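You operate a simulated robot arm through the tools that you are given. There is no shell and no other tool. Be economical: measure what you need, move in short steps, check, and stop when the job is done.

You are at the controls of a simulated robot arm. One attempt, no reset.

Task
Stand the footstool's loose leg upright, tighten its nut and fit the rubber foot.

The check looks at the end state, three seconds after you hand in, the way a careful person would. Anything else that was tipped, shoved, dropped, spilled or broken makes it a failure.

Robot
A 6-joint arm with a two-finger gripper, fixed in place. Base frame: the origin is at the foot of the arm, x ahead of it, y to its left, z up; the work surface is at about z = 0.78. Units: m, rad, N and s.
With the tool pointing down near the work surface it reaches from about 0.1 to 0.7 m from the base axis. Its first joint turns from -1.152 to 1.152 rad. Payload 2.45 kg.
Tool frame: the origin (TCP) lies between the finger pads and is the grasp point; the fingertips stand 0.03 m ahead of it; z points along the fingers, y is the line along which they close. Largest opening 0.106 m; the body of the gripper starts 0.079 m behind the TCP.
Orientation is that of the tool frame in the base frame, as a unit quaternion [w, x, y, z]. With the fingers straight down and closing along the base's y, the tool's x points along the base's -x, its y along +y and its z along -z.

Tools
- The arm moves only by the tool play_rows. Its argument "rows" is a list of rows, each a list of 7 numbers: the shift along the base's x, y, z in m, then the turn, a rotation vector about the base's x, y, z in rad, then the closure, from 0 (fully open) to 1 (shut). In form: [[tx, ty, tz, ax, ay, az, jaw], ...]. A call has 1 to 20 rows; each row shifts and turns the commanded pose from where the row before left it. Rows are played at 5 a second. More than 0.05 m and 0.15 rad between two rows, or a gripper value outside its range, and nothing of the call is played. Where a pose cannot be reached the arm comes as near as it can. A force on the tool above 40 N (or 10 N above the force at the start of the call, whichever is more), or a blocked arm, ends the call early, and 0.2 s more pass. The fingers move at their own pace (about 0.153 m/s each) and stop on an object; they squeeze with about 40 N. The grip force told is the motor's: it shows also when the fingers shut on nothing. Time passes only in rows, and 0.2 s behind the last, so rows that do not move let the fingers close. It gives the time, the measured TCP pose, the force on the tool (base axes), the opening and the grip force at its end, in the units of the frame above (readings bear some noise), with the torque about the TCP (base axes, N m) and any sound that the robot's microphone picked up.
- Cameras (640 x 400 px; columns grow to the right, rows downward): "scene" is fixed at [0.035, 0.403, 1.396]; the picture's right is [-0.91, -0.42, 0.00], its down [-0.27, 0.60, -0.75] and it looks along [0.31, -0.68, -0.66] (base axes); focal length 375 px, centre (320, 200). "wrist" rides on the gripper at [0.076, -0.002, -0.106] in the tool frame; the picture's right is [0.02, 1.00, 0.00], its down [-0.78, 0.02, -0.62] and it looks along [-0.62, 0.01, 0.78] (tool axes); focal length 247 px, centre (320, 200). There is no depth. A picture from a camera that has moved, and an enlarged one, comes with that camera's place and axes in the base frame and with its lens.
- camera(camera): a new picture of that camera. It takes no simulated time.
- close_up(camera, box): a new picture of the part [left, top, right, bottom] of that camera's present view, enlarged. It takes no simulated time.
- finish_job(): hands the job in; it is judged then, once.

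Work in short steps. Places have to be worked out from the pictures, the camera data and where the tool is seen: move nearer, look again, correct. Check each grasp and each placing, and mend what went wrong. You have 120 turns and 84 pictures in all, those below and enlarged ones among them. Open the gripper and draw the arm clear of the work before you hand the job in, unless the task says otherwise; then end with one line.

The tools are called after "Request:" as a command line: name --pt "numbers of a row" for each row, then --argument value for the rest, lists and objects as JSON in quotes. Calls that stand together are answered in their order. play_rows: Moves the arm, as the interface text tells. Its arguments: {"type":"object","properties":{"rows":{"type":"array","items":{"type":"array","items":{"type":"number"}}}},"required":["rows"]} The other tools are called the same way: camera (camera) takes a picture; close_up (camera, box) takes an enlarged picture of a part of a camera's view; finish_job () hands the job in.

At the start:

```text
t: 0.0
tool_pos: [0.3858, -0.1896, 1.0171]
orientation: [0.0, 0.001, 1.0, 0.001]
ft_force: [-0.1, -0.3, 0.5]
wrist_torque: [-0.02, -0.01, 0.0]
width: 0.106
grip_force: 0.0
```

scene: 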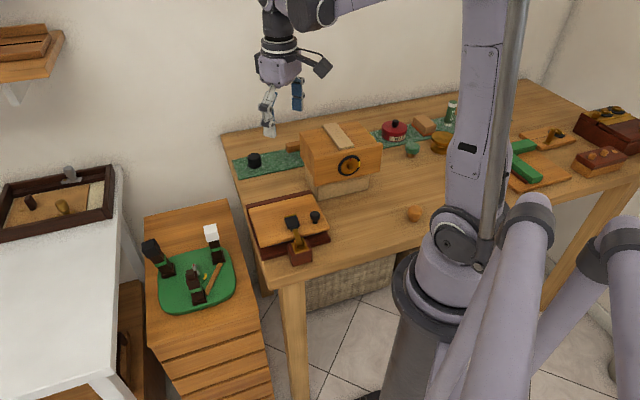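
wrist: 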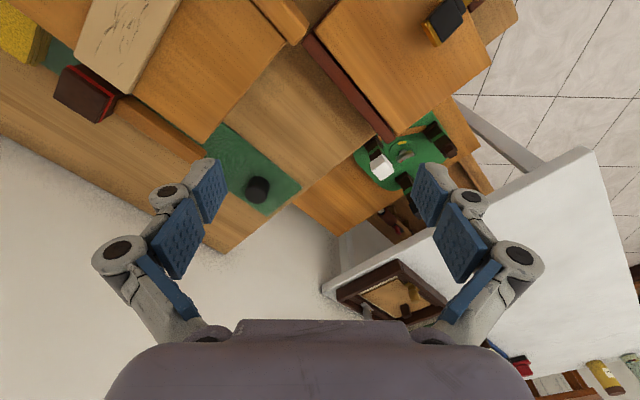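

The footstool seems to lie upside-down (green seat) on the low cabinet. I'll enlarge that area and the rest of the bench.

Request:
close_up --camera "scene" --box '[130, 200, 270, 330]'

Request:
close_up --camera "scene" --box '[220, 90, 440, 270]'

Request:
close_up --camera "wrist" --box '[330, 100, 500, 220]'

```text
3.08 times, centred on (200, 265) of scene
camera zoom: at [0.035, 0.403, 1.396], right [-0.91, -0.42, 0.0], down [-0.27, 0.6, -0.75], along [0.31, -0.68, -0.66], focal length 1155 px, centre (689, 0)
```

zoom: 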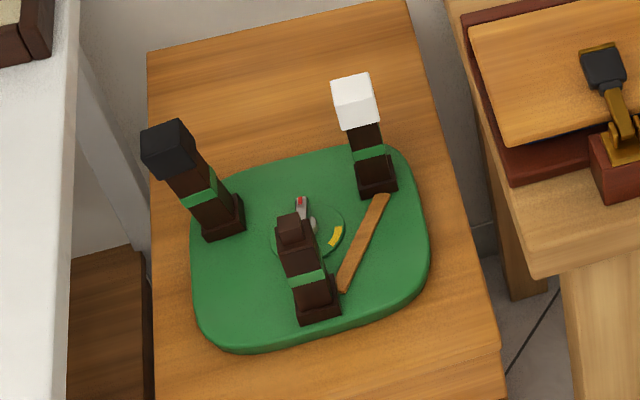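

```text
2.22 times, centred on (330, 180) of scene
camera zoom: at [0.035, 0.403, 1.396], right [-0.91, -0.42, 0.0], down [-0.27, 0.6, -0.75], along [0.31, -0.68, -0.66], focal length 834 px, centre (298, 244)
```

zoom: 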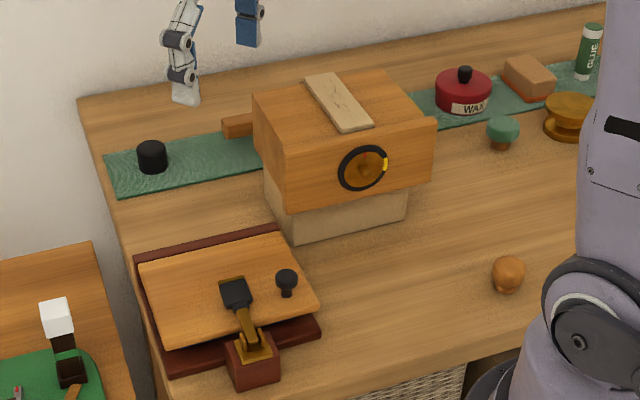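

```text
3.33 times, centred on (415, 160) of wrist
camera zoom: at [0.3108, -0.1904, 1.1228], right [-0.02, 1.0, 0.0], down [0.78, 0.02, 0.62], along [0.62, 0.01, -0.78], focal length 823 px, centre (3, 333)
```

zoom: 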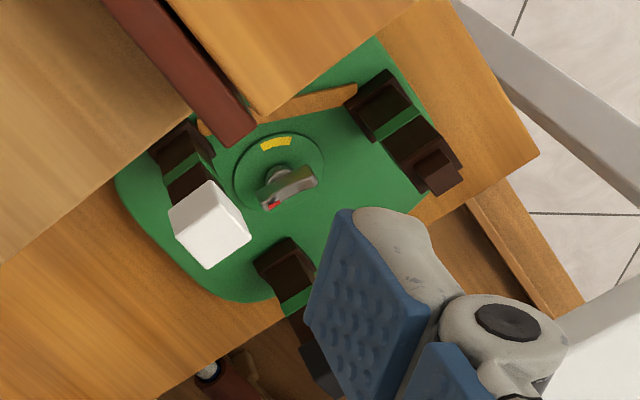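

Triangulating, the knob in the middle of the stool sits around (0.565, 0.0, 0.645), so the stool is lower than the bench. I'll move the wrist camera sideways to see it unobstructed.

Request:
play_rows --pt "-0.01 0.04 0 0 0 0 0" --pt "-0.01 0.04 0 0 0 0 0" --pt "-0.01 0.04 0 0 0 0 0" --pt "-0.01 0.04 0 0 0 0 0" --pt "-0.01 0.03 0 0 0 0 0" --pt "0 0 0 0 0 0 0"

Request:
camera --camera "wrist"

Request:
close_up --camera "scene" --box '[0, 150, 140, 250]'

Request:
close_up --camera "scene" --box '[370, 80, 640, 240]'

```text
t: 1.4
tool_pos: [0.3362, 0.0013, 1.0112]
orientation: [0.0, 0.0, 1.0, 0.001]
ft_force: [0.9, -1.2, -0.3]
wrist_torque: [0.0, -0.01, 0.02]
width: 0.1063
grip_force: 0.0
```

```text
78 pictures are left
camera wrist: at [0.2609, -0.001, 1.1189], right [-0.02, 1.0, 0.0], down [0.78, 0.02, 0.62], along [0.62, 0.01, -0.78], focal length 247 px, centre (320, 200)
```

wrist: 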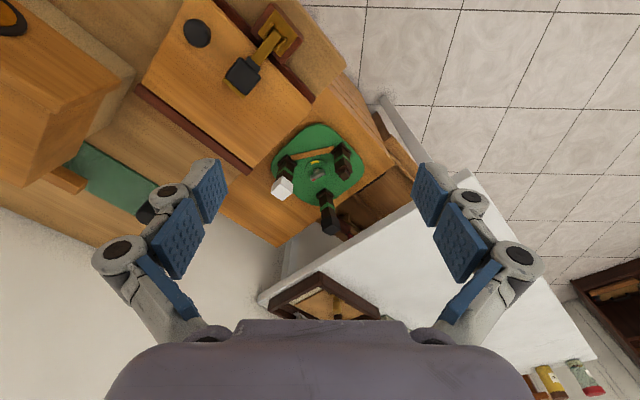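

```text
4.00 times, centred on (70, 200) of scene
camera zoom: at [0.035, 0.403, 1.396], right [-0.91, -0.42, 0.0], down [-0.27, 0.6, -0.75], along [0.31, -0.68, -0.66], focal length 1502 px, centre (1320, 200)
```

zoom: 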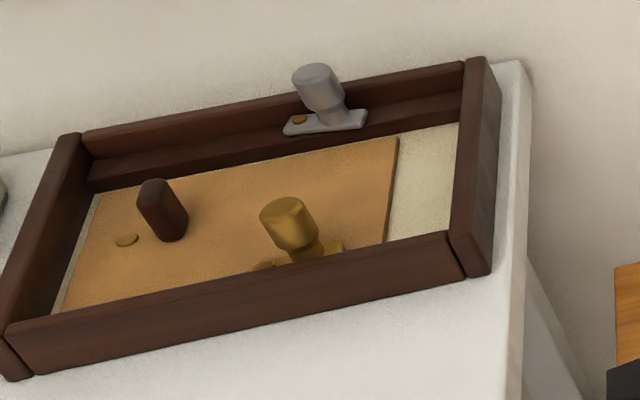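

```text
2.37 times, centred on (505, 160) of scene
camera zoom: at [0.035, 0.403, 1.396], right [-0.91, -0.42, 0.0], down [-0.27, 0.6, -0.75], along [0.31, -0.68, -0.66], focal length 890 px, centre (-118, 295)
```

zoom: 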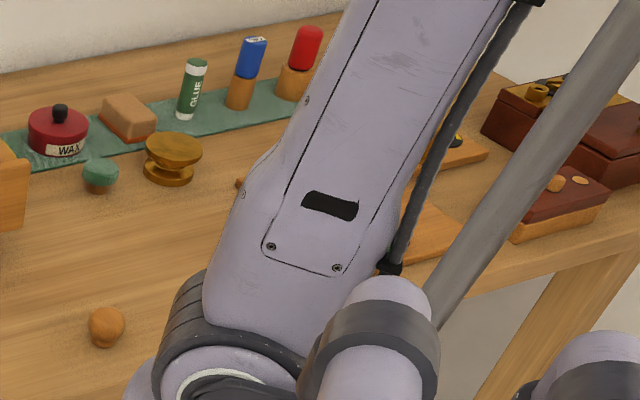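

Request:
close_up --camera "wrist" --box '[255, 110, 385, 240]'

```text
3.08 times, centred on (320, 175) of wrist
camera zoom: at [0.2609, -0.001, 1.1189], right [-0.02, 1.0, 0.0], down [0.78, 0.02, 0.62], along [0.62, 0.01, -0.78], focal length 760 px, centre (320, 277)
```

zoom: 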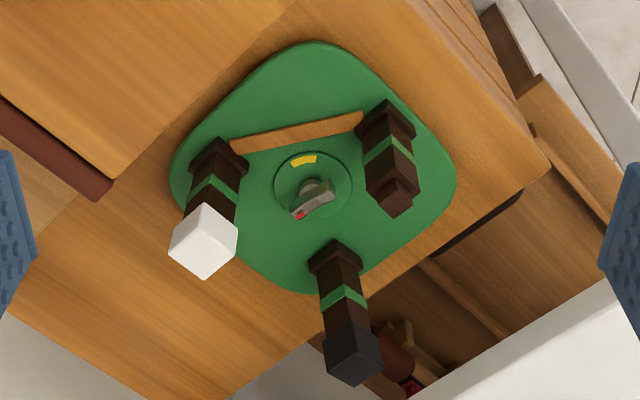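

The stool has three legs (white cap, black cap, bare peg), plus a knob with red pointer and yellow mark. I'll go nearer for a better look.

Request:
play_rows --pt "0.04 0 -0.02 0 0 0 0" --pt "0.04 0 -0.03 0 0 0 0" --pt "0.03 0 -0.03 0 0 0 0" --pt "0 0 -0.03 0 0 0 0" --pt "0 0 0 0 0 0 0"

Request:
camera --camera "wrist"

Request:
close_up --camera "wrist" --box '[230, 60, 430, 185]'

```text
t: 2.6
tool_pos: [0.4465, 0.002, 0.9043]
orientation: [0.001, -0.001, 1.0, 0.0]
ft_force: [1.1, 0.1, 0.1]
wrist_torque: [-0.02, -0.03, -0.02]
width: 0.1062
grip_force: 0.0
```

```text
74 pictures are left
camera wrist: at [0.3722, 0.0, 1.0112], right [-0.02, 1.0, 0.0], down [0.78, 0.02, 0.62], along [0.62, 0.01, -0.78], focal length 247 px, centre (320, 200)
```

wrist: 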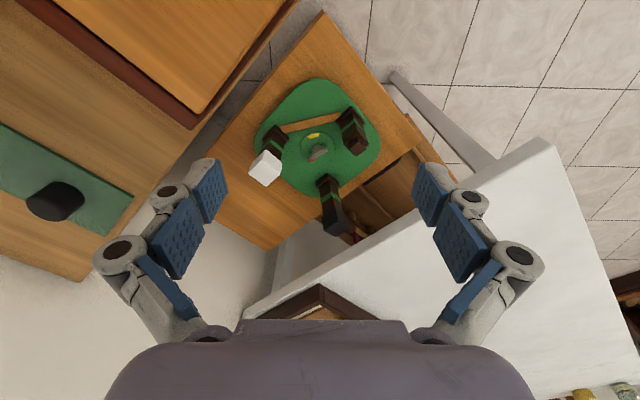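

```text
3.20 times, centred on (330, 122) of wrist
camera zoom: at [0.3722, 0.0, 1.0112], right [-0.02, 1.0, 0.0], down [0.78, 0.02, 0.62], along [0.62, 0.01, -0.78], focal length 790 px, centre (288, 448)
```

zoom: 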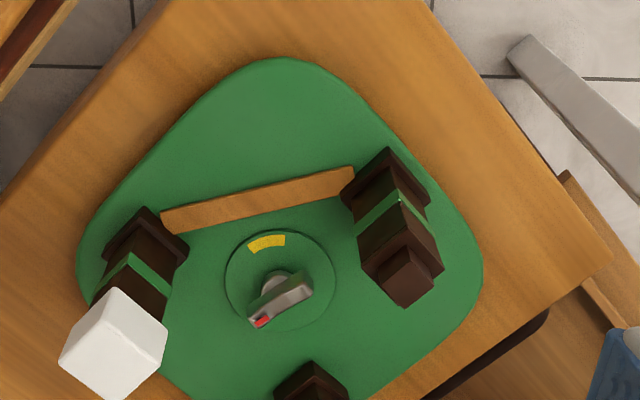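

Request:
close_up --camera "wrist" --box '[270, 120, 410, 250]'

Request:
close_up --camera "scene" --box '[140, 215, 240, 310]'

Request:
close_up --camera "scene" --box '[240, 180, 340, 270]'

```text
3.08 times, centred on (340, 185) of wrist
camera zoom: at [0.3722, 0.0, 1.0112], right [-0.02, 1.0, 0.0], down [0.78, 0.02, 0.62], along [0.62, 0.01, -0.78], focal length 760 px, centre (258, 246)
```

zoom: 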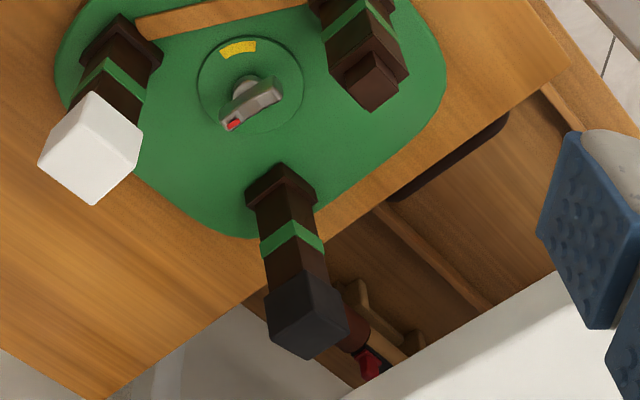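

```text
4.21 times, centred on (190, 262) of scene
camera zoom: at [0.035, 0.403, 1.396], right [-0.91, -0.42, 0.0], down [-0.27, 0.6, -0.75], along [0.31, -0.68, -0.66], focal length 1580 px, centre (867, -63)
```

zoom: 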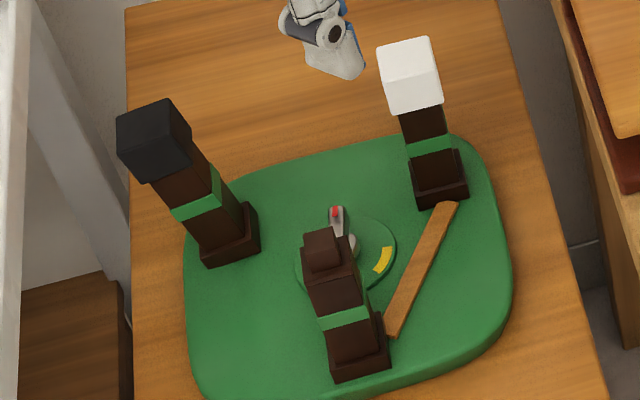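

```text
4.44 times, centred on (290, 225) of scene
camera zoom: at [0.035, 0.403, 1.396], right [-0.91, -0.42, 0.0], down [-0.27, 0.6, -0.75], along [0.31, -0.68, -0.66], focal length 1668 px, centre (453, 89)
```

zoom: 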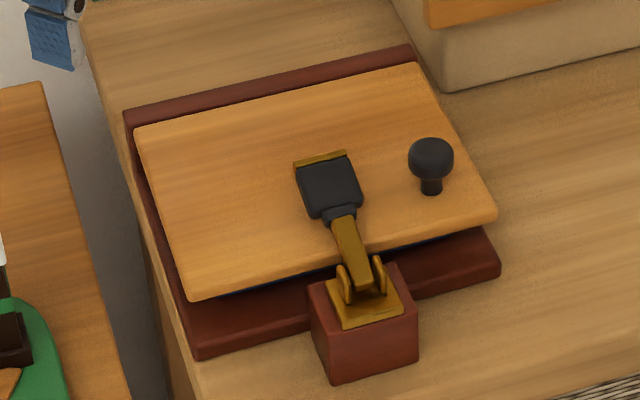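

The black-capped leg appears to lean outward. I'll pitch the wrist to get a lower side view of all three legs.

Request:
play_rows --pt "-0.017 0.014 -0.01 0 -0.12 0 0" --pt "-0.017 0.014 -0.015 0 -0.12 0 0" --pt "-0.017 0.014 -0.015 0 -0.12 0 0" --pt "-0.017 0.014 -0.015 0 -0.12 0 0" --pt "-0.017 0.01 -0.02 0 -0.12 0 0" --pt "0 0 0 0 0 0 0"

Request:
camera --camera "wrist"

```text
t: 4.0
tool_pos: [0.374, 0.0705, 0.8718]
orientation: [0.297, 0.0, 0.955, 0.0]
ft_force: [-0.2, 0.0, -0.1]
wrist_torque: [0.02, -0.02, -0.02]
width: 0.106
grip_force: 0.0
out of reach, approached as far as the arm can: row 5
```

```text
69 pictures are left
camera wrist: at [0.2529, 0.069, 0.917], right [-0.02, 1.0, -0.01], down [0.29, 0.02, 0.96], along [0.96, 0.01, -0.29], focal length 247 px, centre (320, 200)
```

wrist: 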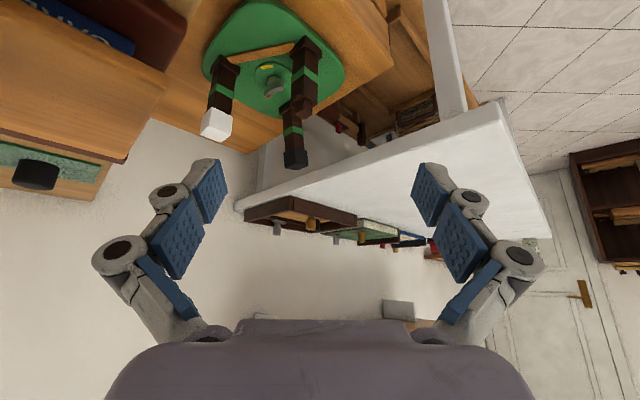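

Request:
close_up --camera "wrist" --box '[190, 0, 370, 175]'

Request:
close_up --camera "wrist" --box '[0, 120, 120, 210]'

```text
2.29 times, centred on (280, 88) of wrist
camera zoom: at [0.2529, 0.069, 0.917], right [-0.02, 1.0, -0.01], down [0.29, 0.02, 0.96], along [0.96, 0.01, -0.29], focal length 564 px, centre (411, 457)
```

zoom: 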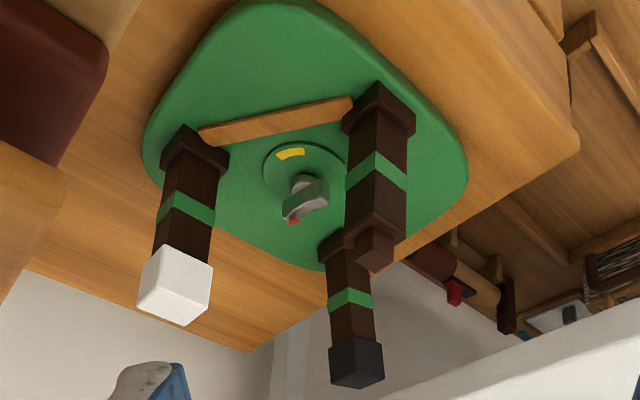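

```text
4.44 times, centred on (60, 165) of wrist
camera zoom: at [0.2529, 0.069, 0.917], right [-0.02, 1.0, -0.01], down [0.29, 0.02, 0.96], along [0.96, 0.01, -0.29], focal length 1098 px, centre (1476, 356)
```

zoom: 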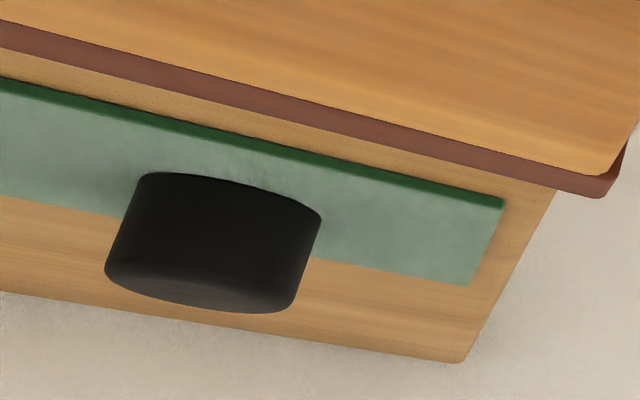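

Leg with the black cap leans (~12°) while the other two are upright, so it is the loose one. The black cylinder on the bench mat is the likely rubber foot. I want a plumb view from above, so I rotate the wrist so the camera looks straight down over the stool.

Request:
play_rows --pt "0.01 -0.01 0.03 0 0.14 0 0" --pt "0.02 -0.01 0.03 0 0.14 0 0" --pt "0.02 -0.01 0.02 0 0.14 0 0" --pt "0.025 -0.01 0 0 0.14 0 0" --pt "0.025 -0.01 0 0 0.14 0 0" --pt "0.025 -0.01 0 0 0.14 0 0" --pt "0.025 -0.005 0 0 0.14 0 0" --pt "0.025 0 -0.02 0 0.14 0 0" --pt "0.025 0 -0.03 0 0.14 0 0" --pt "0.015 0 -0.03 0 0.01 0 0" --pt "0 0 0 0 0 0 0"

Request:
camera --camera "wrist"

```text
t: 6.4
tool_pos: [0.5915, 0.0079, 0.8733]
orientation: [-0.218, 0.0, 0.976, 0.001]
ft_force: [-0.7, -0.2, 0.7]
wrist_torque: [-0.02, 0.04, 0.0]
width: 0.1058
grip_force: 0.1
out of reach, approached as far as the arm can: row 8, 9
```

```text
66 pictures are left
camera wrist: at [0.5693, 0.0054, 1.0018], right [-0.02, 1.0, 0.01], down [0.97, 0.02, 0.23], along [0.23, 0.01, -0.97], focal length 247 px, centre (320, 200)
```

wrist: 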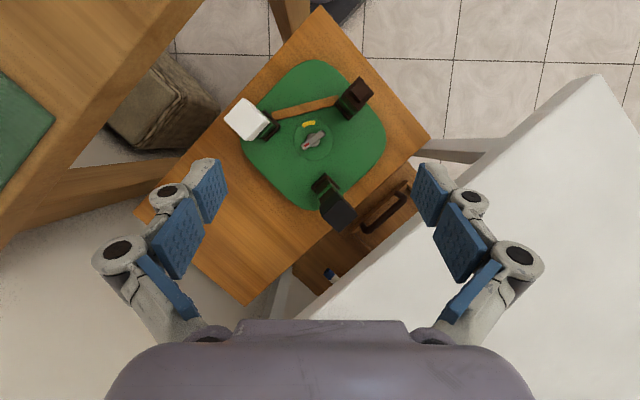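

Request:
close_up --camera "wrist" --box '[210, 50, 410, 240]'

```text
2.11 times, centred on (310, 145) of wrist
camera zoom: at [0.5693, 0.0054, 1.0018], right [-0.02, 1.0, 0.01], down [0.97, 0.02, 0.23], along [0.23, 0.01, -0.97], focal length 520 px, centre (341, 316)
```

zoom: 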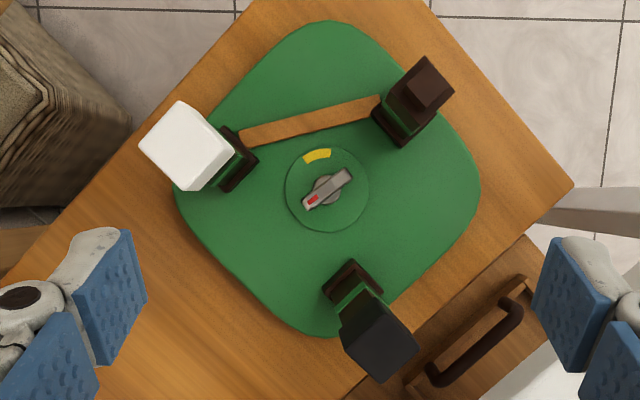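

From above: base of the loose leg ≈(0.635,0.017), its cap top ≈(0.647,0.029), leaning ~8° along (+0.7,+0.7) towards the white table, whose edge is ~5 cm off. I'll level the tool and yaw +45° so the fingers close along the leg's other faces.

Request:
play_rows --pt "0.01 0.0 0.0 0 -0.147 0 0" --pt "0.01 0.0 0.0 0 -0.147 0 0" --pt "0.01 0.0 0.0 0 -0.147 0 0" --pt "0 0.0 0.0 0 0 0.131 0" --pt "0 0.0 0 0 0 0.131 0" --pt "0 0 0 0 0 0.131 0" --pt "0 0 0 0 0 0.131 0.1" --pt "0 0 0 0 0 0.131 0.2" --pt "0 0 0 0 0 0.13 0.3" --pt "0 0 0 0 0 0 0.3"

Request:
camera --camera "wrist"

Request:
camera --camera "scene"

```text
t: 8.6
tool_pos: [0.619, 0.0062, 0.8705]
orientation: [-0.004, -0.384, 0.923, -0.001]
ft_force: [-0.1, 1.0, 0.5]
wrist_torque: [0.0, 0.02, -0.01]
width: 0.074
grip_force: 0.1
```

```text
64 pictures are left
camera wrist: at [0.5685, -0.0495, 0.9794], right [-0.72, 0.69, 0.0], down [0.55, 0.57, 0.61], along [0.42, 0.45, -0.79], focal length 247 px, centre (320, 200)
```

wrist: 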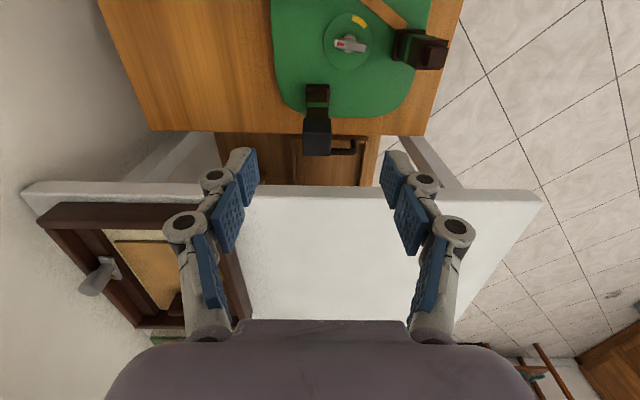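

```text
63 pictures are left
```

scene: 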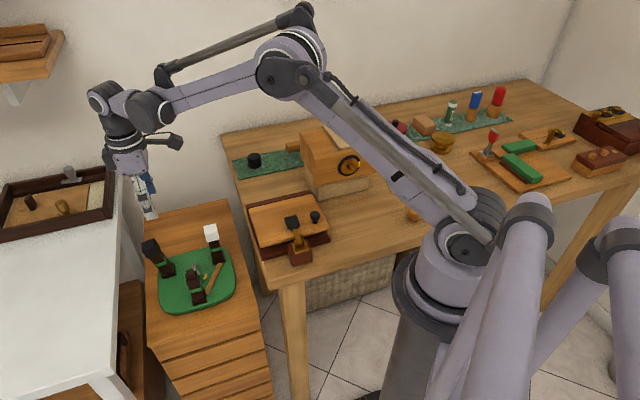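

The view is now aligned with the stool's axes. I enlarge it to measure the lean in this frame.

Request:
close_up --camera "wrist" --box '[260, 0, 470, 165]'

```text
2.42 times, centred on (365, 82) of wrist
camera zoom: at [0.5685, -0.0495, 0.9794], right [-0.72, 0.69, 0.0], down [0.55, 0.57, 0.61], along [0.42, 0.45, -0.79], focal length 599 px, centre (211, 485)
```

zoom: 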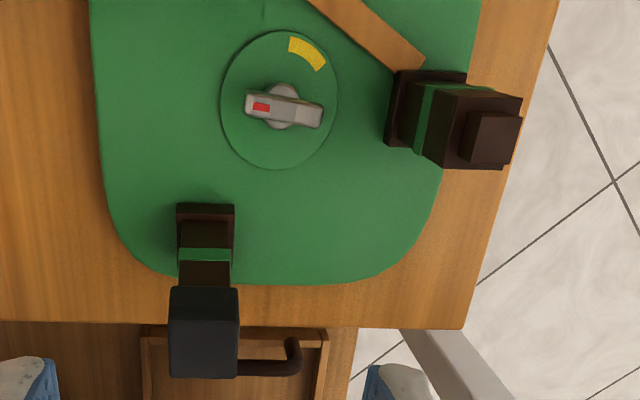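

The lean is purely outward (along about (0.69, 0.72)); the black cap is around (0.645, 0.027), top z≈0.73. I'll move above it and go down to grip the cap.

Request:
play_rows --pt "0.013 0.01 -0.02 0 0 0 0.3" --pt "0.013 0.01 -0.03 0 0 0 0.3" --pt "0 0 -0.03 0 0 0 0.3" --pt "0 0 -0.03 0 0 0 0.3" --pt "0 0 0 0 0 0 0.3"

Request:
camera --camera "wrist"

Request:
close_up --camera "scene" --box '[80, 170, 260, 320]'

```text
t: 9.8
tool_pos: [0.6435, 0.028, 0.7622]
orientation: [-0.005, -0.383, 0.924, -0.001]
ft_force: [-0.5, 0.0, -0.8]
wrist_torque: [-0.03, -0.01, 0.01]
width: 0.0743
grip_force: 0.1
```

```text
61 pictures are left
camera wrist: at [0.5933, -0.0274, 0.8695], right [-0.72, 0.69, 0.0], down [0.55, 0.57, 0.61], along [0.42, 0.45, -0.79], focal length 247 px, centre (320, 200)
```

wrist: 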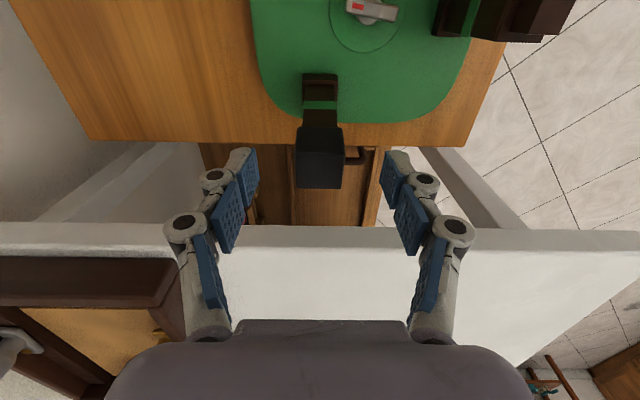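

```text
2.67 times, centred on (170, 245) of scene
camera zoom: at [0.035, 0.403, 1.396], right [-0.91, -0.42, 0.0], down [-0.27, 0.6, -0.75], along [0.31, -0.68, -0.66], focal length 1001 px, centre (720, 80)
```

zoom: 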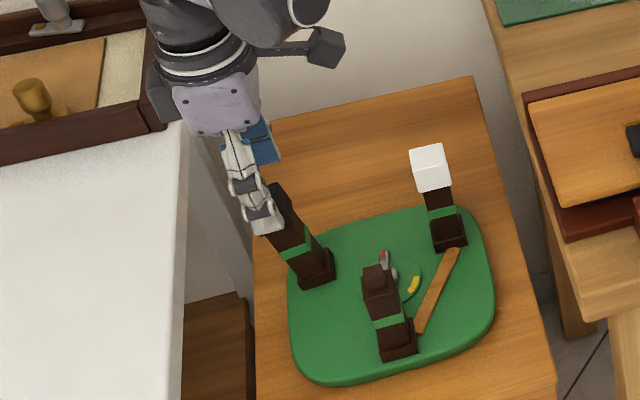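

The cap sits centred between the fingers laterally; I go down ~4.5 cm and close on it.

Request:
play_rows --pt "0.001 0.001 -0.02 0 0 0 0.3" --pt "0.001 0.001 -0.025 0 0 0 0.3" --pt "0 0 0 0 0 0 0.3" --pt "0 0 0 0 0 0 0.5" --pt "0 0 0 0 0 0 0.7" --pt "0 0 0 0 0 0 0.9"

Request:
camera --camera "wrist"

```text
t: 11.2
tool_pos: [0.6467, 0.0292, 0.7153]
orientation: [-0.005, -0.383, 0.924, 0.001]
ft_force: [-7.4, 5.0, -1.9]
wrist_torque: [0.09, 0.25, -0.03]
width: 0.0337
grip_force: 44.7
```

```text
59 pictures are left
camera wrist: at [0.5961, -0.0255, 0.8235], right [-0.72, 0.69, 0.0], down [0.55, 0.57, 0.61], along [0.42, 0.45, -0.79], focal length 247 px, centre (320, 200)
```

wrist: 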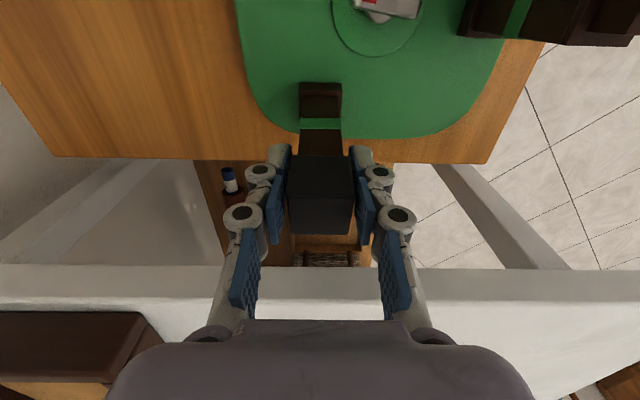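

Cap gripped. Now I rotate the leg about its foot hinge toward upright in small steps (inward shift plus matching tilt) and watch the force.

Request:
play_rows --pt "-0.0018 -0.0019 0.0004 0.0216 -0.0207 0 0.9" --pt "-0.0018 -0.0019 0.0003 0.0216 -0.0207 0 0.9" --pt "-0.0018 -0.0019 0.0002 0.0216 -0.0207 0 0.9" --pt "0 0 0 0 0 0 0.9"

Request:
close_up --camera "wrist" --box '[220, 20, 420, 245]'

```text
t: 12.2
tool_pos: [0.6414, 0.0234, 0.7166]
orientation: [0.035, -0.383, 0.923, 0.017]
ft_force: [-15.1, 3.6, -21.1]
wrist_torque: [-0.25, 0.5, 0.02]
width: 0.0341
grip_force: 44.6
```

```text
1.78 times, centred on (320, 132) of wrist
camera zoom: at [0.584, -0.038, 0.8176], right [-0.72, 0.69, 0.01], down [0.51, 0.53, 0.68], along [0.47, 0.49, -0.73], focal length 439 px, centre (320, 320)
```

zoom: 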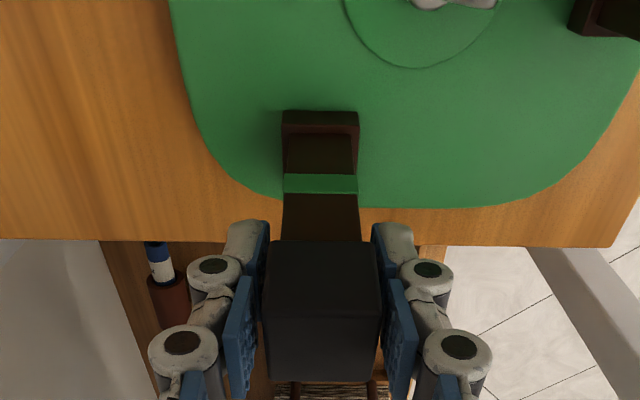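

A downward pull of 21 N appeared, so my arc rose too much. I lower slightly and continue.

Request:
play_rows --pt "0 0 -0.0015 0 0 0 0.9" --pt "0 0 0 0 0 0 0.9"

Request:
close_up --camera "scene" --box '[120, 200, 250, 320]'

```text
t: 12.8
tool_pos: [0.6403, 0.0244, 0.7175]
orientation: [0.036, -0.383, 0.923, 0.018]
ft_force: [-11.1, 1.9, 0.6]
wrist_torque: [-0.14, 0.68, 0.04]
width: 0.0338
grip_force: 45.3
```

```text
3.33 times, centred on (185, 260) of scene
camera zoom: at [0.0348, 0.4031, 1.396], right [-0.91, -0.42, 0.0], down [-0.27, 0.6, -0.75], along [0.31, -0.68, -0.66], focal length 1251 px, centre (770, 0)
```

zoom: 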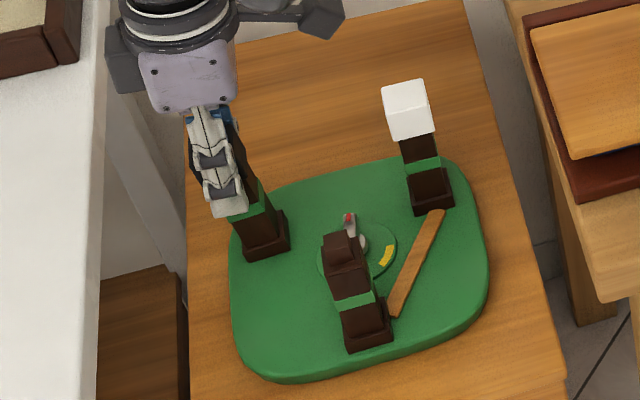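

Request:
play_rows --pt "-0.0023 -0.0012 0.0002 0.0216 -0.0207 0 0.9" --pt "-0.0018 -0.0018 0.0001 0.0216 -0.0207 0 0.9" --pt "0 0 0 0 0 0 0.9"

Request:
close_up --camera "scene" --box '[140, 210, 220, 290]'

```text
t: 13.6
tool_pos: [0.6365, 0.0192, 0.7165]
orientation: [0.064, -0.381, 0.922, 0.029]
ft_force: [-12.4, -0.4, 16.0]
wrist_torque: [-0.4, 0.85, 0.03]
width: 0.0338
grip_force: 45.2
```

```text
5.00 times, centred on (180, 250) of scene
camera zoom: at [0.0345, 0.403, 1.396], right [-0.91, -0.42, 0.0], down [-0.27, 0.6, -0.75], along [0.31, -0.68, -0.66], focal length 1877 px, centre (1020, -50)
```

zoom: 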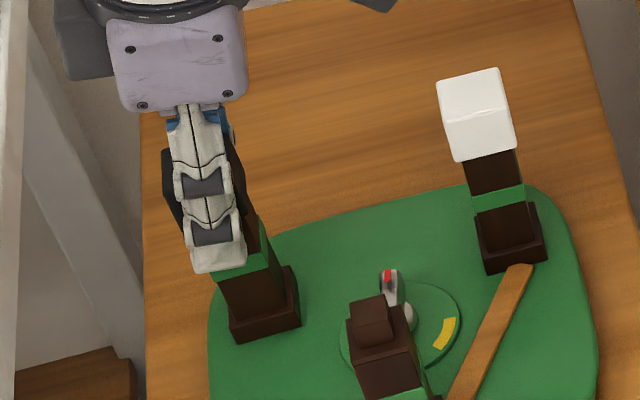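

Nearly upright now. I relax the residual forces and open, to see whether the leg stays, then measure.

Request:
play_rows --pt "-0.0005 0.0005 0.001 0 0 0 0.9" --pt "0 0 0 0 0 0 0.6" --pt "0 0 0 0 0 0 0.4" --pt "0 0 0 0 0 0 0.3" --pt "0 0 0.03 0 0 0 0.3" --pt "0 0 0.04 0 0 0 0.3" --pt "-0.01 -0.01 0.04 -0.05 0.05 0 0.3" --pt "-0.01 -0.01 0.04 -0.05 0.05 0 0.3" --pt "0 0 0 0 0 0 0.3"

Request:
close_up --camera "scene" --box '[140, 210, 240, 310]'

Request:
close_up --camera "wrist" --box '[230, 0, 470, 180]'

```text
t: 15.6
tool_pos: [0.6201, -0.0006, 0.8683]
orientation: [-0.001, -0.383, 0.924, 0.002]
ft_force: [0.4, -0.8, 0.6]
wrist_torque: [0.03, -0.01, 0.03]
width: 0.0743
grip_force: 0.0
```

```text
4.00 times, centred on (190, 260) of scene
camera zoom: at [0.035, 0.403, 1.396], right [-0.91, -0.42, 0.0], down [-0.27, 0.6, -0.75], along [0.31, -0.68, -0.66], focal length 1502 px, centre (840, -40)
```

zoom: 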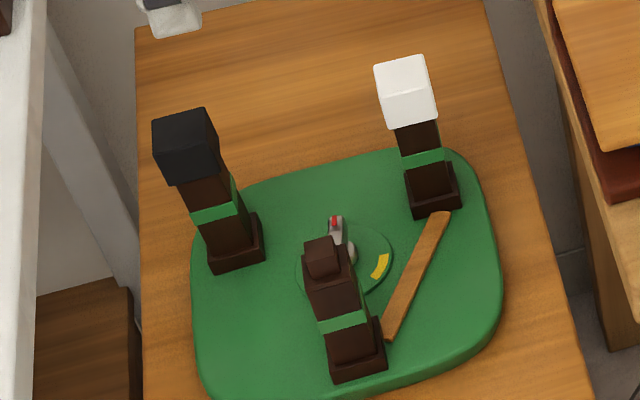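

```text
2.22 times, centred on (350, 90) of wrist
camera zoom: at [0.5686, -0.0564, 0.9753], right [-0.72, 0.69, 0.0], down [0.54, 0.56, 0.62], along [0.43, 0.45, -0.78], focal length 549 px, centre (253, 444)
```

zoom: 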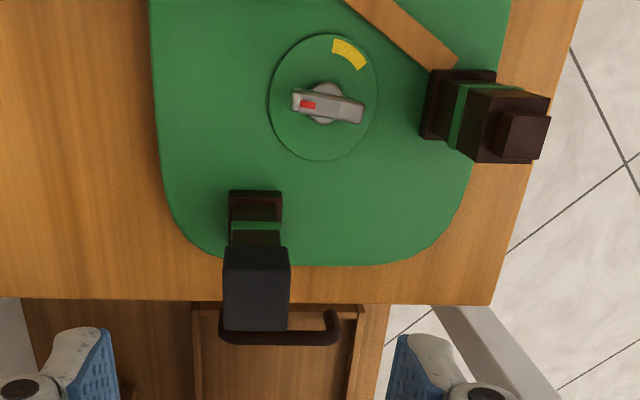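

It stays where I leave it. I'll measure the residual lean precisely against the upright legs with big close-ups.

Request:
close_up --camera "scene" --box '[165, 225, 215, 285]'

Request:
close_up --camera "scene" --box '[220, 215, 270, 275]'

```text
6.67 times, centred on (190, 255) of scene
camera zoom: at [0.035, 0.403, 1.396], right [-0.91, -0.42, 0.0], down [-0.27, 0.6, -0.75], along [0.31, -0.68, -0.66], focal length 2502 px, centre (1187, -167)
```

zoom: 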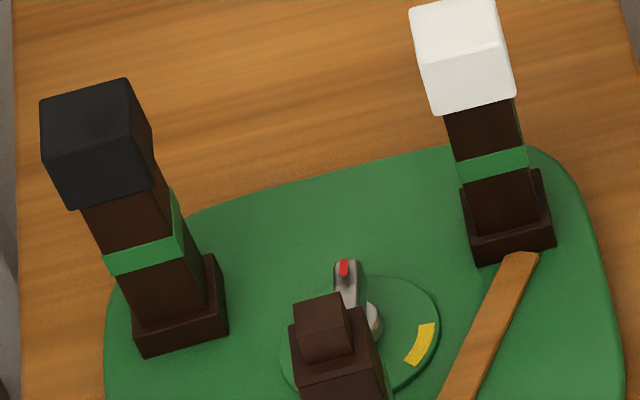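

```text
6.67 times, centred on (245, 245) of scene
camera zoom: at [0.035, 0.403, 1.396], right [-0.91, -0.42, 0.0], down [-0.27, 0.6, -0.75], along [0.31, -0.68, -0.66], focal length 2502 px, centre (820, -100)
```

zoom: 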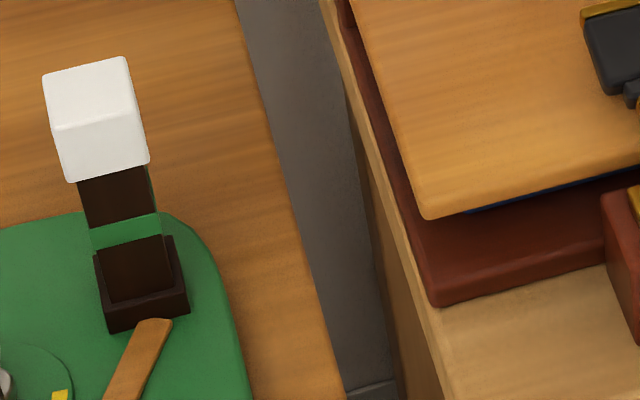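

Residual lean looks like only 2–4°, but I want certainty; I'll swing the wrist camera to look along the hinge axis (from the robot's left), which also brings the yaw I need for the nut.

Request:
play_rows --pt "-0.012 0.0 0 0 0 -0.143 0.3" --pt "-0.012 0.01 0 0 0 -0.143 0.3" --pt "-0.012 0.015 0 0 0 -0.143 0.3" --pt "-0.012 0.015 0 0 0 -0.143 0.3" --pt "-0.012 0.015 0 0 0 -0.143 0.3" --pt "-0.012 0.015 0 0 0 -0.143 0.3" --pt "-0.012 0.015 0 0 0 -0.143 0.3" --pt "-0.012 0.015 0 0 0 -0.143 0.3" --pt "-0.012 0.015 0 0 0 -0.143 0.3" --pt "-0.012 0.015 0 0 0 -0.143 0.3" --pt "0 0.015 0 0 0 -0.143 0.3" --pt "0 0.01 -0.01 -0.1 -0.1 0 0.3" --pt "0 0.01 -0.01 -0.1 -0.1 0 0.3" --pt "0 0 -0.01 -0.1 -0.1 0 0.3" --pt "0 0 0 0 0 0 0.3"

Request:
camera --camera "wrist"

```text
t: 18.8
tool_pos: [0.4972, 0.1663, 0.8389]
orientation: [0.196, 0.374, 0.903, -0.078]
ft_force: [-0.4, -0.1, 0.7]
wrist_torque: [0.0, 0.0, 0.0]
width: 0.0744
grip_force: 0.1
```

```text
51 pictures are left
camera wrist: at [0.4162, 0.2438, 0.9043], right [0.69, 0.72, 0.0], down [0.33, -0.31, 0.89], along [0.64, -0.62, -0.46], focal length 247 px, centre (320, 200)
```

wrist: 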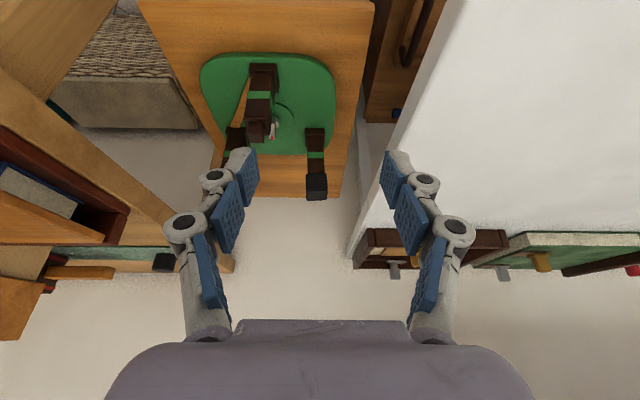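

Request:
close_up --camera "wrist" --box '[230, 50, 350, 210]'

```text
2.50 times, centred on (290, 130) of wrist
camera zoom: at [0.4162, 0.2438, 0.9043], right [0.69, 0.72, 0.0], down [0.33, -0.31, 0.89], along [0.64, -0.62, -0.46], focal length 617 px, centre (395, 375)
```

zoom: 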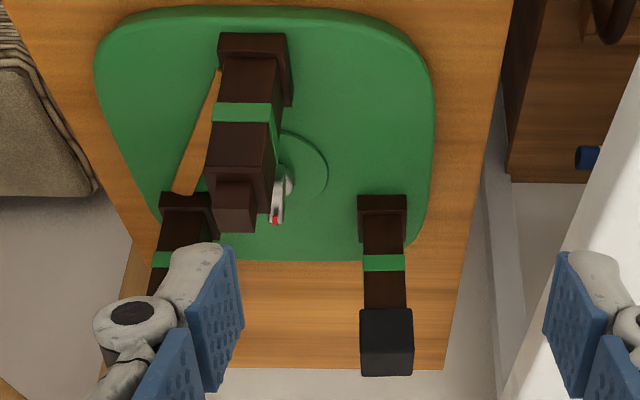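

Request:
close_up --camera "wrist" --box '[290, 120, 345, 205]'

Request:
close_up --camera "wrist" --box '[235, 55, 290, 145]'

```text
4.71 times, centred on (318, 162) of wrist
camera zoom: at [0.4162, 0.2438, 0.9043], right [0.69, 0.72, 0.0], down [0.33, -0.31, 0.89], along [0.64, -0.62, -0.46], focal length 1162 px, centre (332, 376)
```

zoom: 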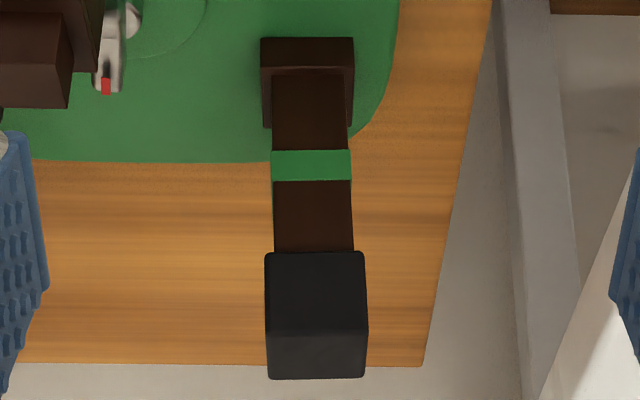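

```text
4.44 times, centred on (262, 100) of wrist
camera zoom: at [0.4162, 0.2438, 0.9043], right [0.69, 0.72, 0.0], down [0.33, -0.31, 0.89], along [0.64, -0.62, -0.46], focal length 1098 px, centre (576, 644)
```

zoom: 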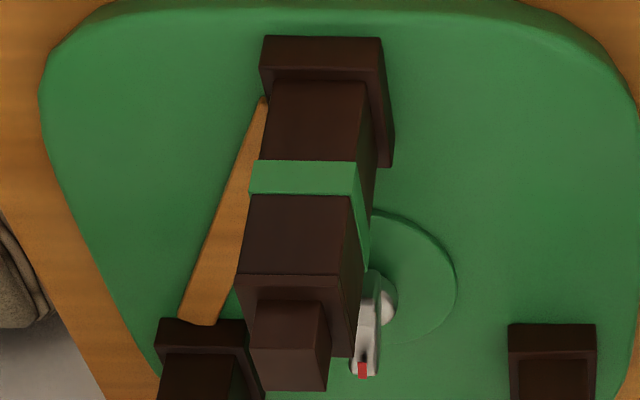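

By careful edge comparison the loose leg is now within ~1.4° of vertical, the same as its neighbour. Next the nut: its lever is at ≈(0.568,-0.002), red end pointing at about -55°, yellow mark at about -164°, i.e. ~110° clockwise. I level the tool and move above it.

Request:
play_rows --pt "0 -0.01 0.01 0.1 0.1 0 0.4" --pt "0.01 -0.02 0.01 0.1 0.1 0 0.5" --pt "0.015 -0.03 0.0 0.1 0.1 0 0.53" --pt "0.015 -0.035 0.0 0 0 -0.08 0.53" --pt "0.015 -0.035 0.0 0 0 -0.08 0.53" --pt "0.015 -0.035 0 0 0 0 0.53" --pt "0 0 -0.02 0 0 0 0.53" --pt "0 0 0 0 0 0 0.53"

Request:
camera --camera "wrist"

```text
t: 20.6
tool_pos: [0.5677, 0.0007, 0.8376]
orientation: [0.001, 0.456, 0.89, 0.003]
ft_force: [-0.2, 0.0, 0.4]
wrist_torque: [0.02, -0.01, 0.01]
width: 0.0498
grip_force: 0.1
```

```text
47 pictures are left
camera wrist: at [0.5228, 0.0618, 0.9444], right [0.8, 0.6, 0.0], down [0.47, -0.63, 0.62], along [0.38, -0.49, -0.78], focal length 247 px, centre (320, 200)
```

wrist: 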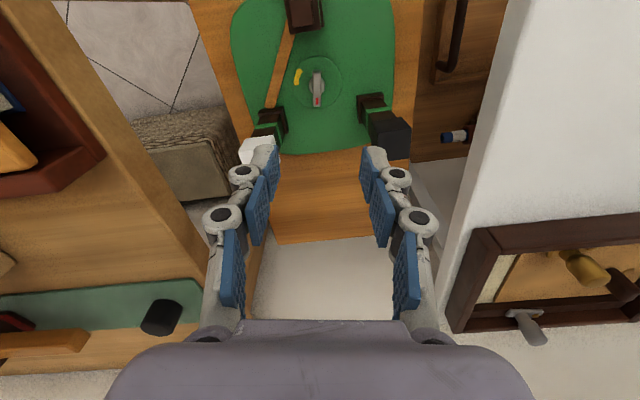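

Bar is aligned with the tool; I descend above it and look again.

Request:
play_rows --pt "0 -0.002 -0.04 0 0 0 0.53" --pt "0 0 -0.04 0 0 0 0.53" --pt "0 0 -0.03 0 0 0 0.53" --pt "0 0 -0.017 0 0 0 0.53" --pt "0 0 0 0 0 0 0.53"

Request:
close_up --camera "wrist" --box '[220, 60, 430, 220]'

Request:
close_up --camera "scene" --box '[120, 180, 270, 310]'

```text
t: 21.8
tool_pos: [0.5686, -0.0036, 0.7105]
orientation: [0.0, 0.457, 0.89, 0.003]
ft_force: [-0.5, 0.2, 0.3]
wrist_torque: [-0.01, 0.01, -0.01]
width: 0.0499
grip_force: 0.0
```

```text
2.50 times, centred on (325, 140) of wrist
camera zoom: at [0.5226, 0.0569, 0.8178], right [0.8, 0.6, 0.0], down [0.47, -0.63, 0.62], along [0.38, -0.49, -0.78], focal length 617 px, centre (308, 350)
```

zoom: 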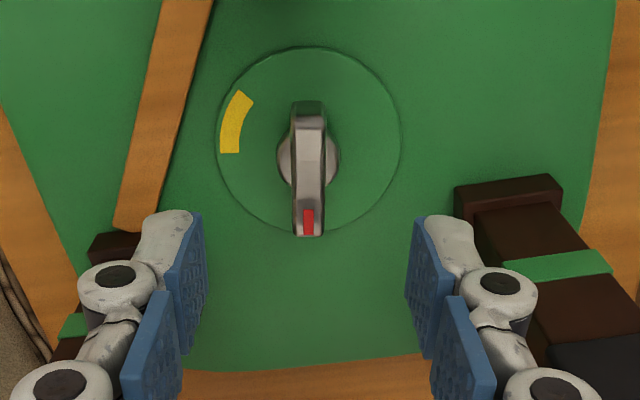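

```text
3.08 times, centred on (195, 245) of scene
camera zoom: at [0.035, 0.403, 1.396], right [-0.91, -0.42, 0.0], down [-0.27, 0.6, -0.75], along [0.31, -0.68, -0.66], focal length 1155 px, centre (705, 62)
```

zoom: 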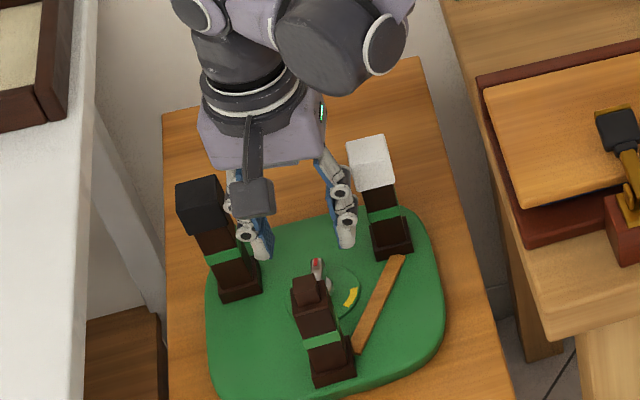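

Knob is well aligned; dial surface works out at z≈0.61, lever top ≈0.645. I lower to TCP z≈0.667 and close, then see how it holds.

Request:
play_rows --pt "0 0 -0.02 0 0 0 0.53" --pt "0 0.001 -0.022 0 0 0 0.53" --pt "0 0 0 0 0 0 0.53"

Request:
close_up --camera "wrist" --box '[220, 60, 430, 220]'

Request:
close_up --camera "scene" --box '[150, 200, 250, 290]'

```text
t: 22.6
tool_pos: [0.5653, -0.0021, 0.6686]
orientation: [0.002, 0.456, 0.89, 0.003]
ft_force: [0.1, -0.1, 0.3]
wrist_torque: [-0.01, 0.02, -0.04]
width: 0.0494
grip_force: 0.1
```

```text
2.50 times, centred on (325, 140) of wrist
camera zoom: at [0.5216, 0.0585, 0.7755], right [0.8, 0.6, 0.0], down [0.47, -0.63, 0.62], along [0.38, -0.49, -0.78], focal length 617 px, centre (308, 350)
```

zoom: 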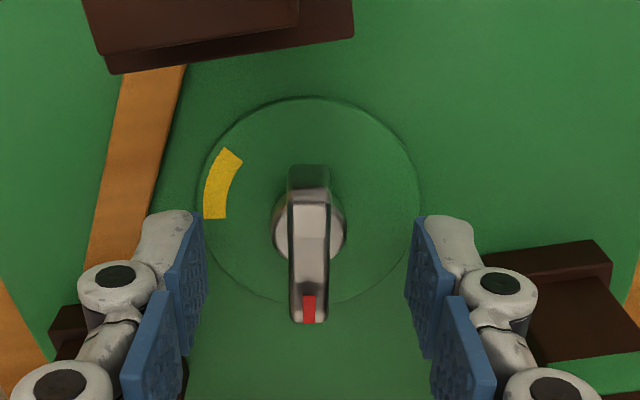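

```text
4.44 times, centred on (200, 245) of scene
camera zoom: at [0.035, 0.403, 1.396], right [-0.91, -0.42, 0.0], down [-0.27, 0.6, -0.75], along [0.31, -0.68, -0.66], focal length 1668 px, centre (853, 0)
```

zoom: 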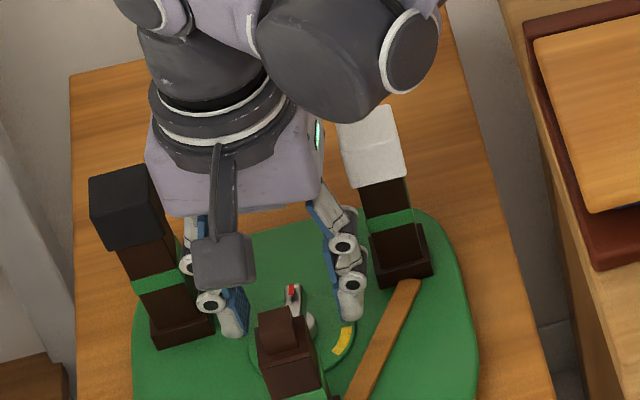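

Fingertips are level with the lever's top (z≈0.639). I lower another 11 mm (still clear of the leg tops) and close.

Request:
play_rows --pt "0.002 0 -0.006 0 0 0 0.53" --pt "0 0 -0.006 0 0 0 0.53" --pt "0 0 0 0 0 0 0.7" --pt "0 0 0 0 0 0 0.85" --pt "0 0 0 0 0 0 1" --pt "0 0 0 0 0 0 1"

Request:
close_up --camera "wrist" --box '[220, 60, 430, 220]'

Request:
close_up --camera "scene" --box '[150, 200, 250, 290]'

```text
t: 24.0
tool_pos: [0.5677, -0.0023, 0.6582]
orientation: [0.0, 0.457, 0.889, 0.0]
ft_force: [-17.8, -10.1, 19.5]
wrist_torque: [-0.55, 0.36, 0.06]
width: 0.0097
grip_force: 37.3
```

```text
2.50 times, centred on (325, 140) of wrist
camera zoom: at [0.5232, 0.0581, 0.7658], right [0.8, 0.6, 0.0], down [0.47, -0.63, 0.62], along [0.37, -0.5, -0.78], focal length 617 px, centre (308, 350)
```

zoom: 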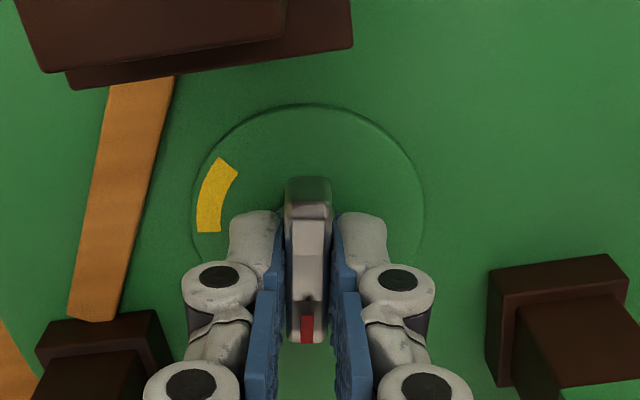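

```text
4.44 times, centred on (200, 245) of scene
camera zoom: at [0.0344, 0.4029, 1.3961], right [-0.91, -0.42, 0.0], down [-0.27, 0.6, -0.75], along [0.31, -0.68, -0.66], focal length 1668 px, centre (853, 0)
```

zoom: 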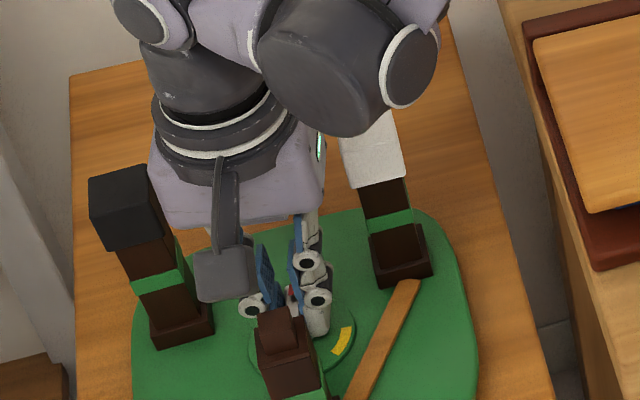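

Lever gripped (9.7 mm), but there's some off-centre and upward force; I relieve it by small shifts before turning.

Request:
play_rows --pt "-0.001 -0.0007 0.0015 0 0 0 1" --pt "0 0 0 0 0 0 1"

```text
t: 24.6
tool_pos: [0.5676, -0.002, 0.6584]
orientation: [0.001, 0.457, 0.889, 0.002]
ft_force: [-12.5, -12.8, 9.0]
wrist_torque: [0.28, 0.77, 0.07]
width: 0.0097
grip_force: 37.0
```

Request:
play_rows --pt "-0.0005 -0.0006 0.0005 0 0 -0.1 1" --pt "0 0 0 0 0 -0.1 1" --pt "0 0 0 0 0 -0.1 1" --pt "0 0 0 0 0 0 1"

Request:
close_up --camera "wrist" --box '[220, 60, 430, 220]'

```text
t: 25.6
tool_pos: [0.5663, -0.0036, 0.6575]
orientation: [0.001, 0.585, 0.811, 0.001]
ft_force: [-14.2, -12.2, 17.7]
wrist_torque: [0.03, 0.51, 0.04]
width: 0.0098
grip_force: 37.1
```

```text
2.50 times, centred on (325, 140) of wrist
camera zoom: at [0.5421, 0.0685, 0.7656], right [0.94, 0.34, 0.0], down [0.26, -0.74, 0.62], along [0.21, -0.59, -0.78], focal length 617 px, centre (308, 350)
```

zoom: 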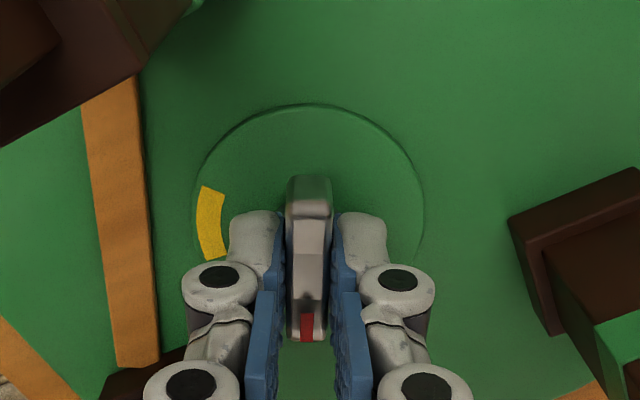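

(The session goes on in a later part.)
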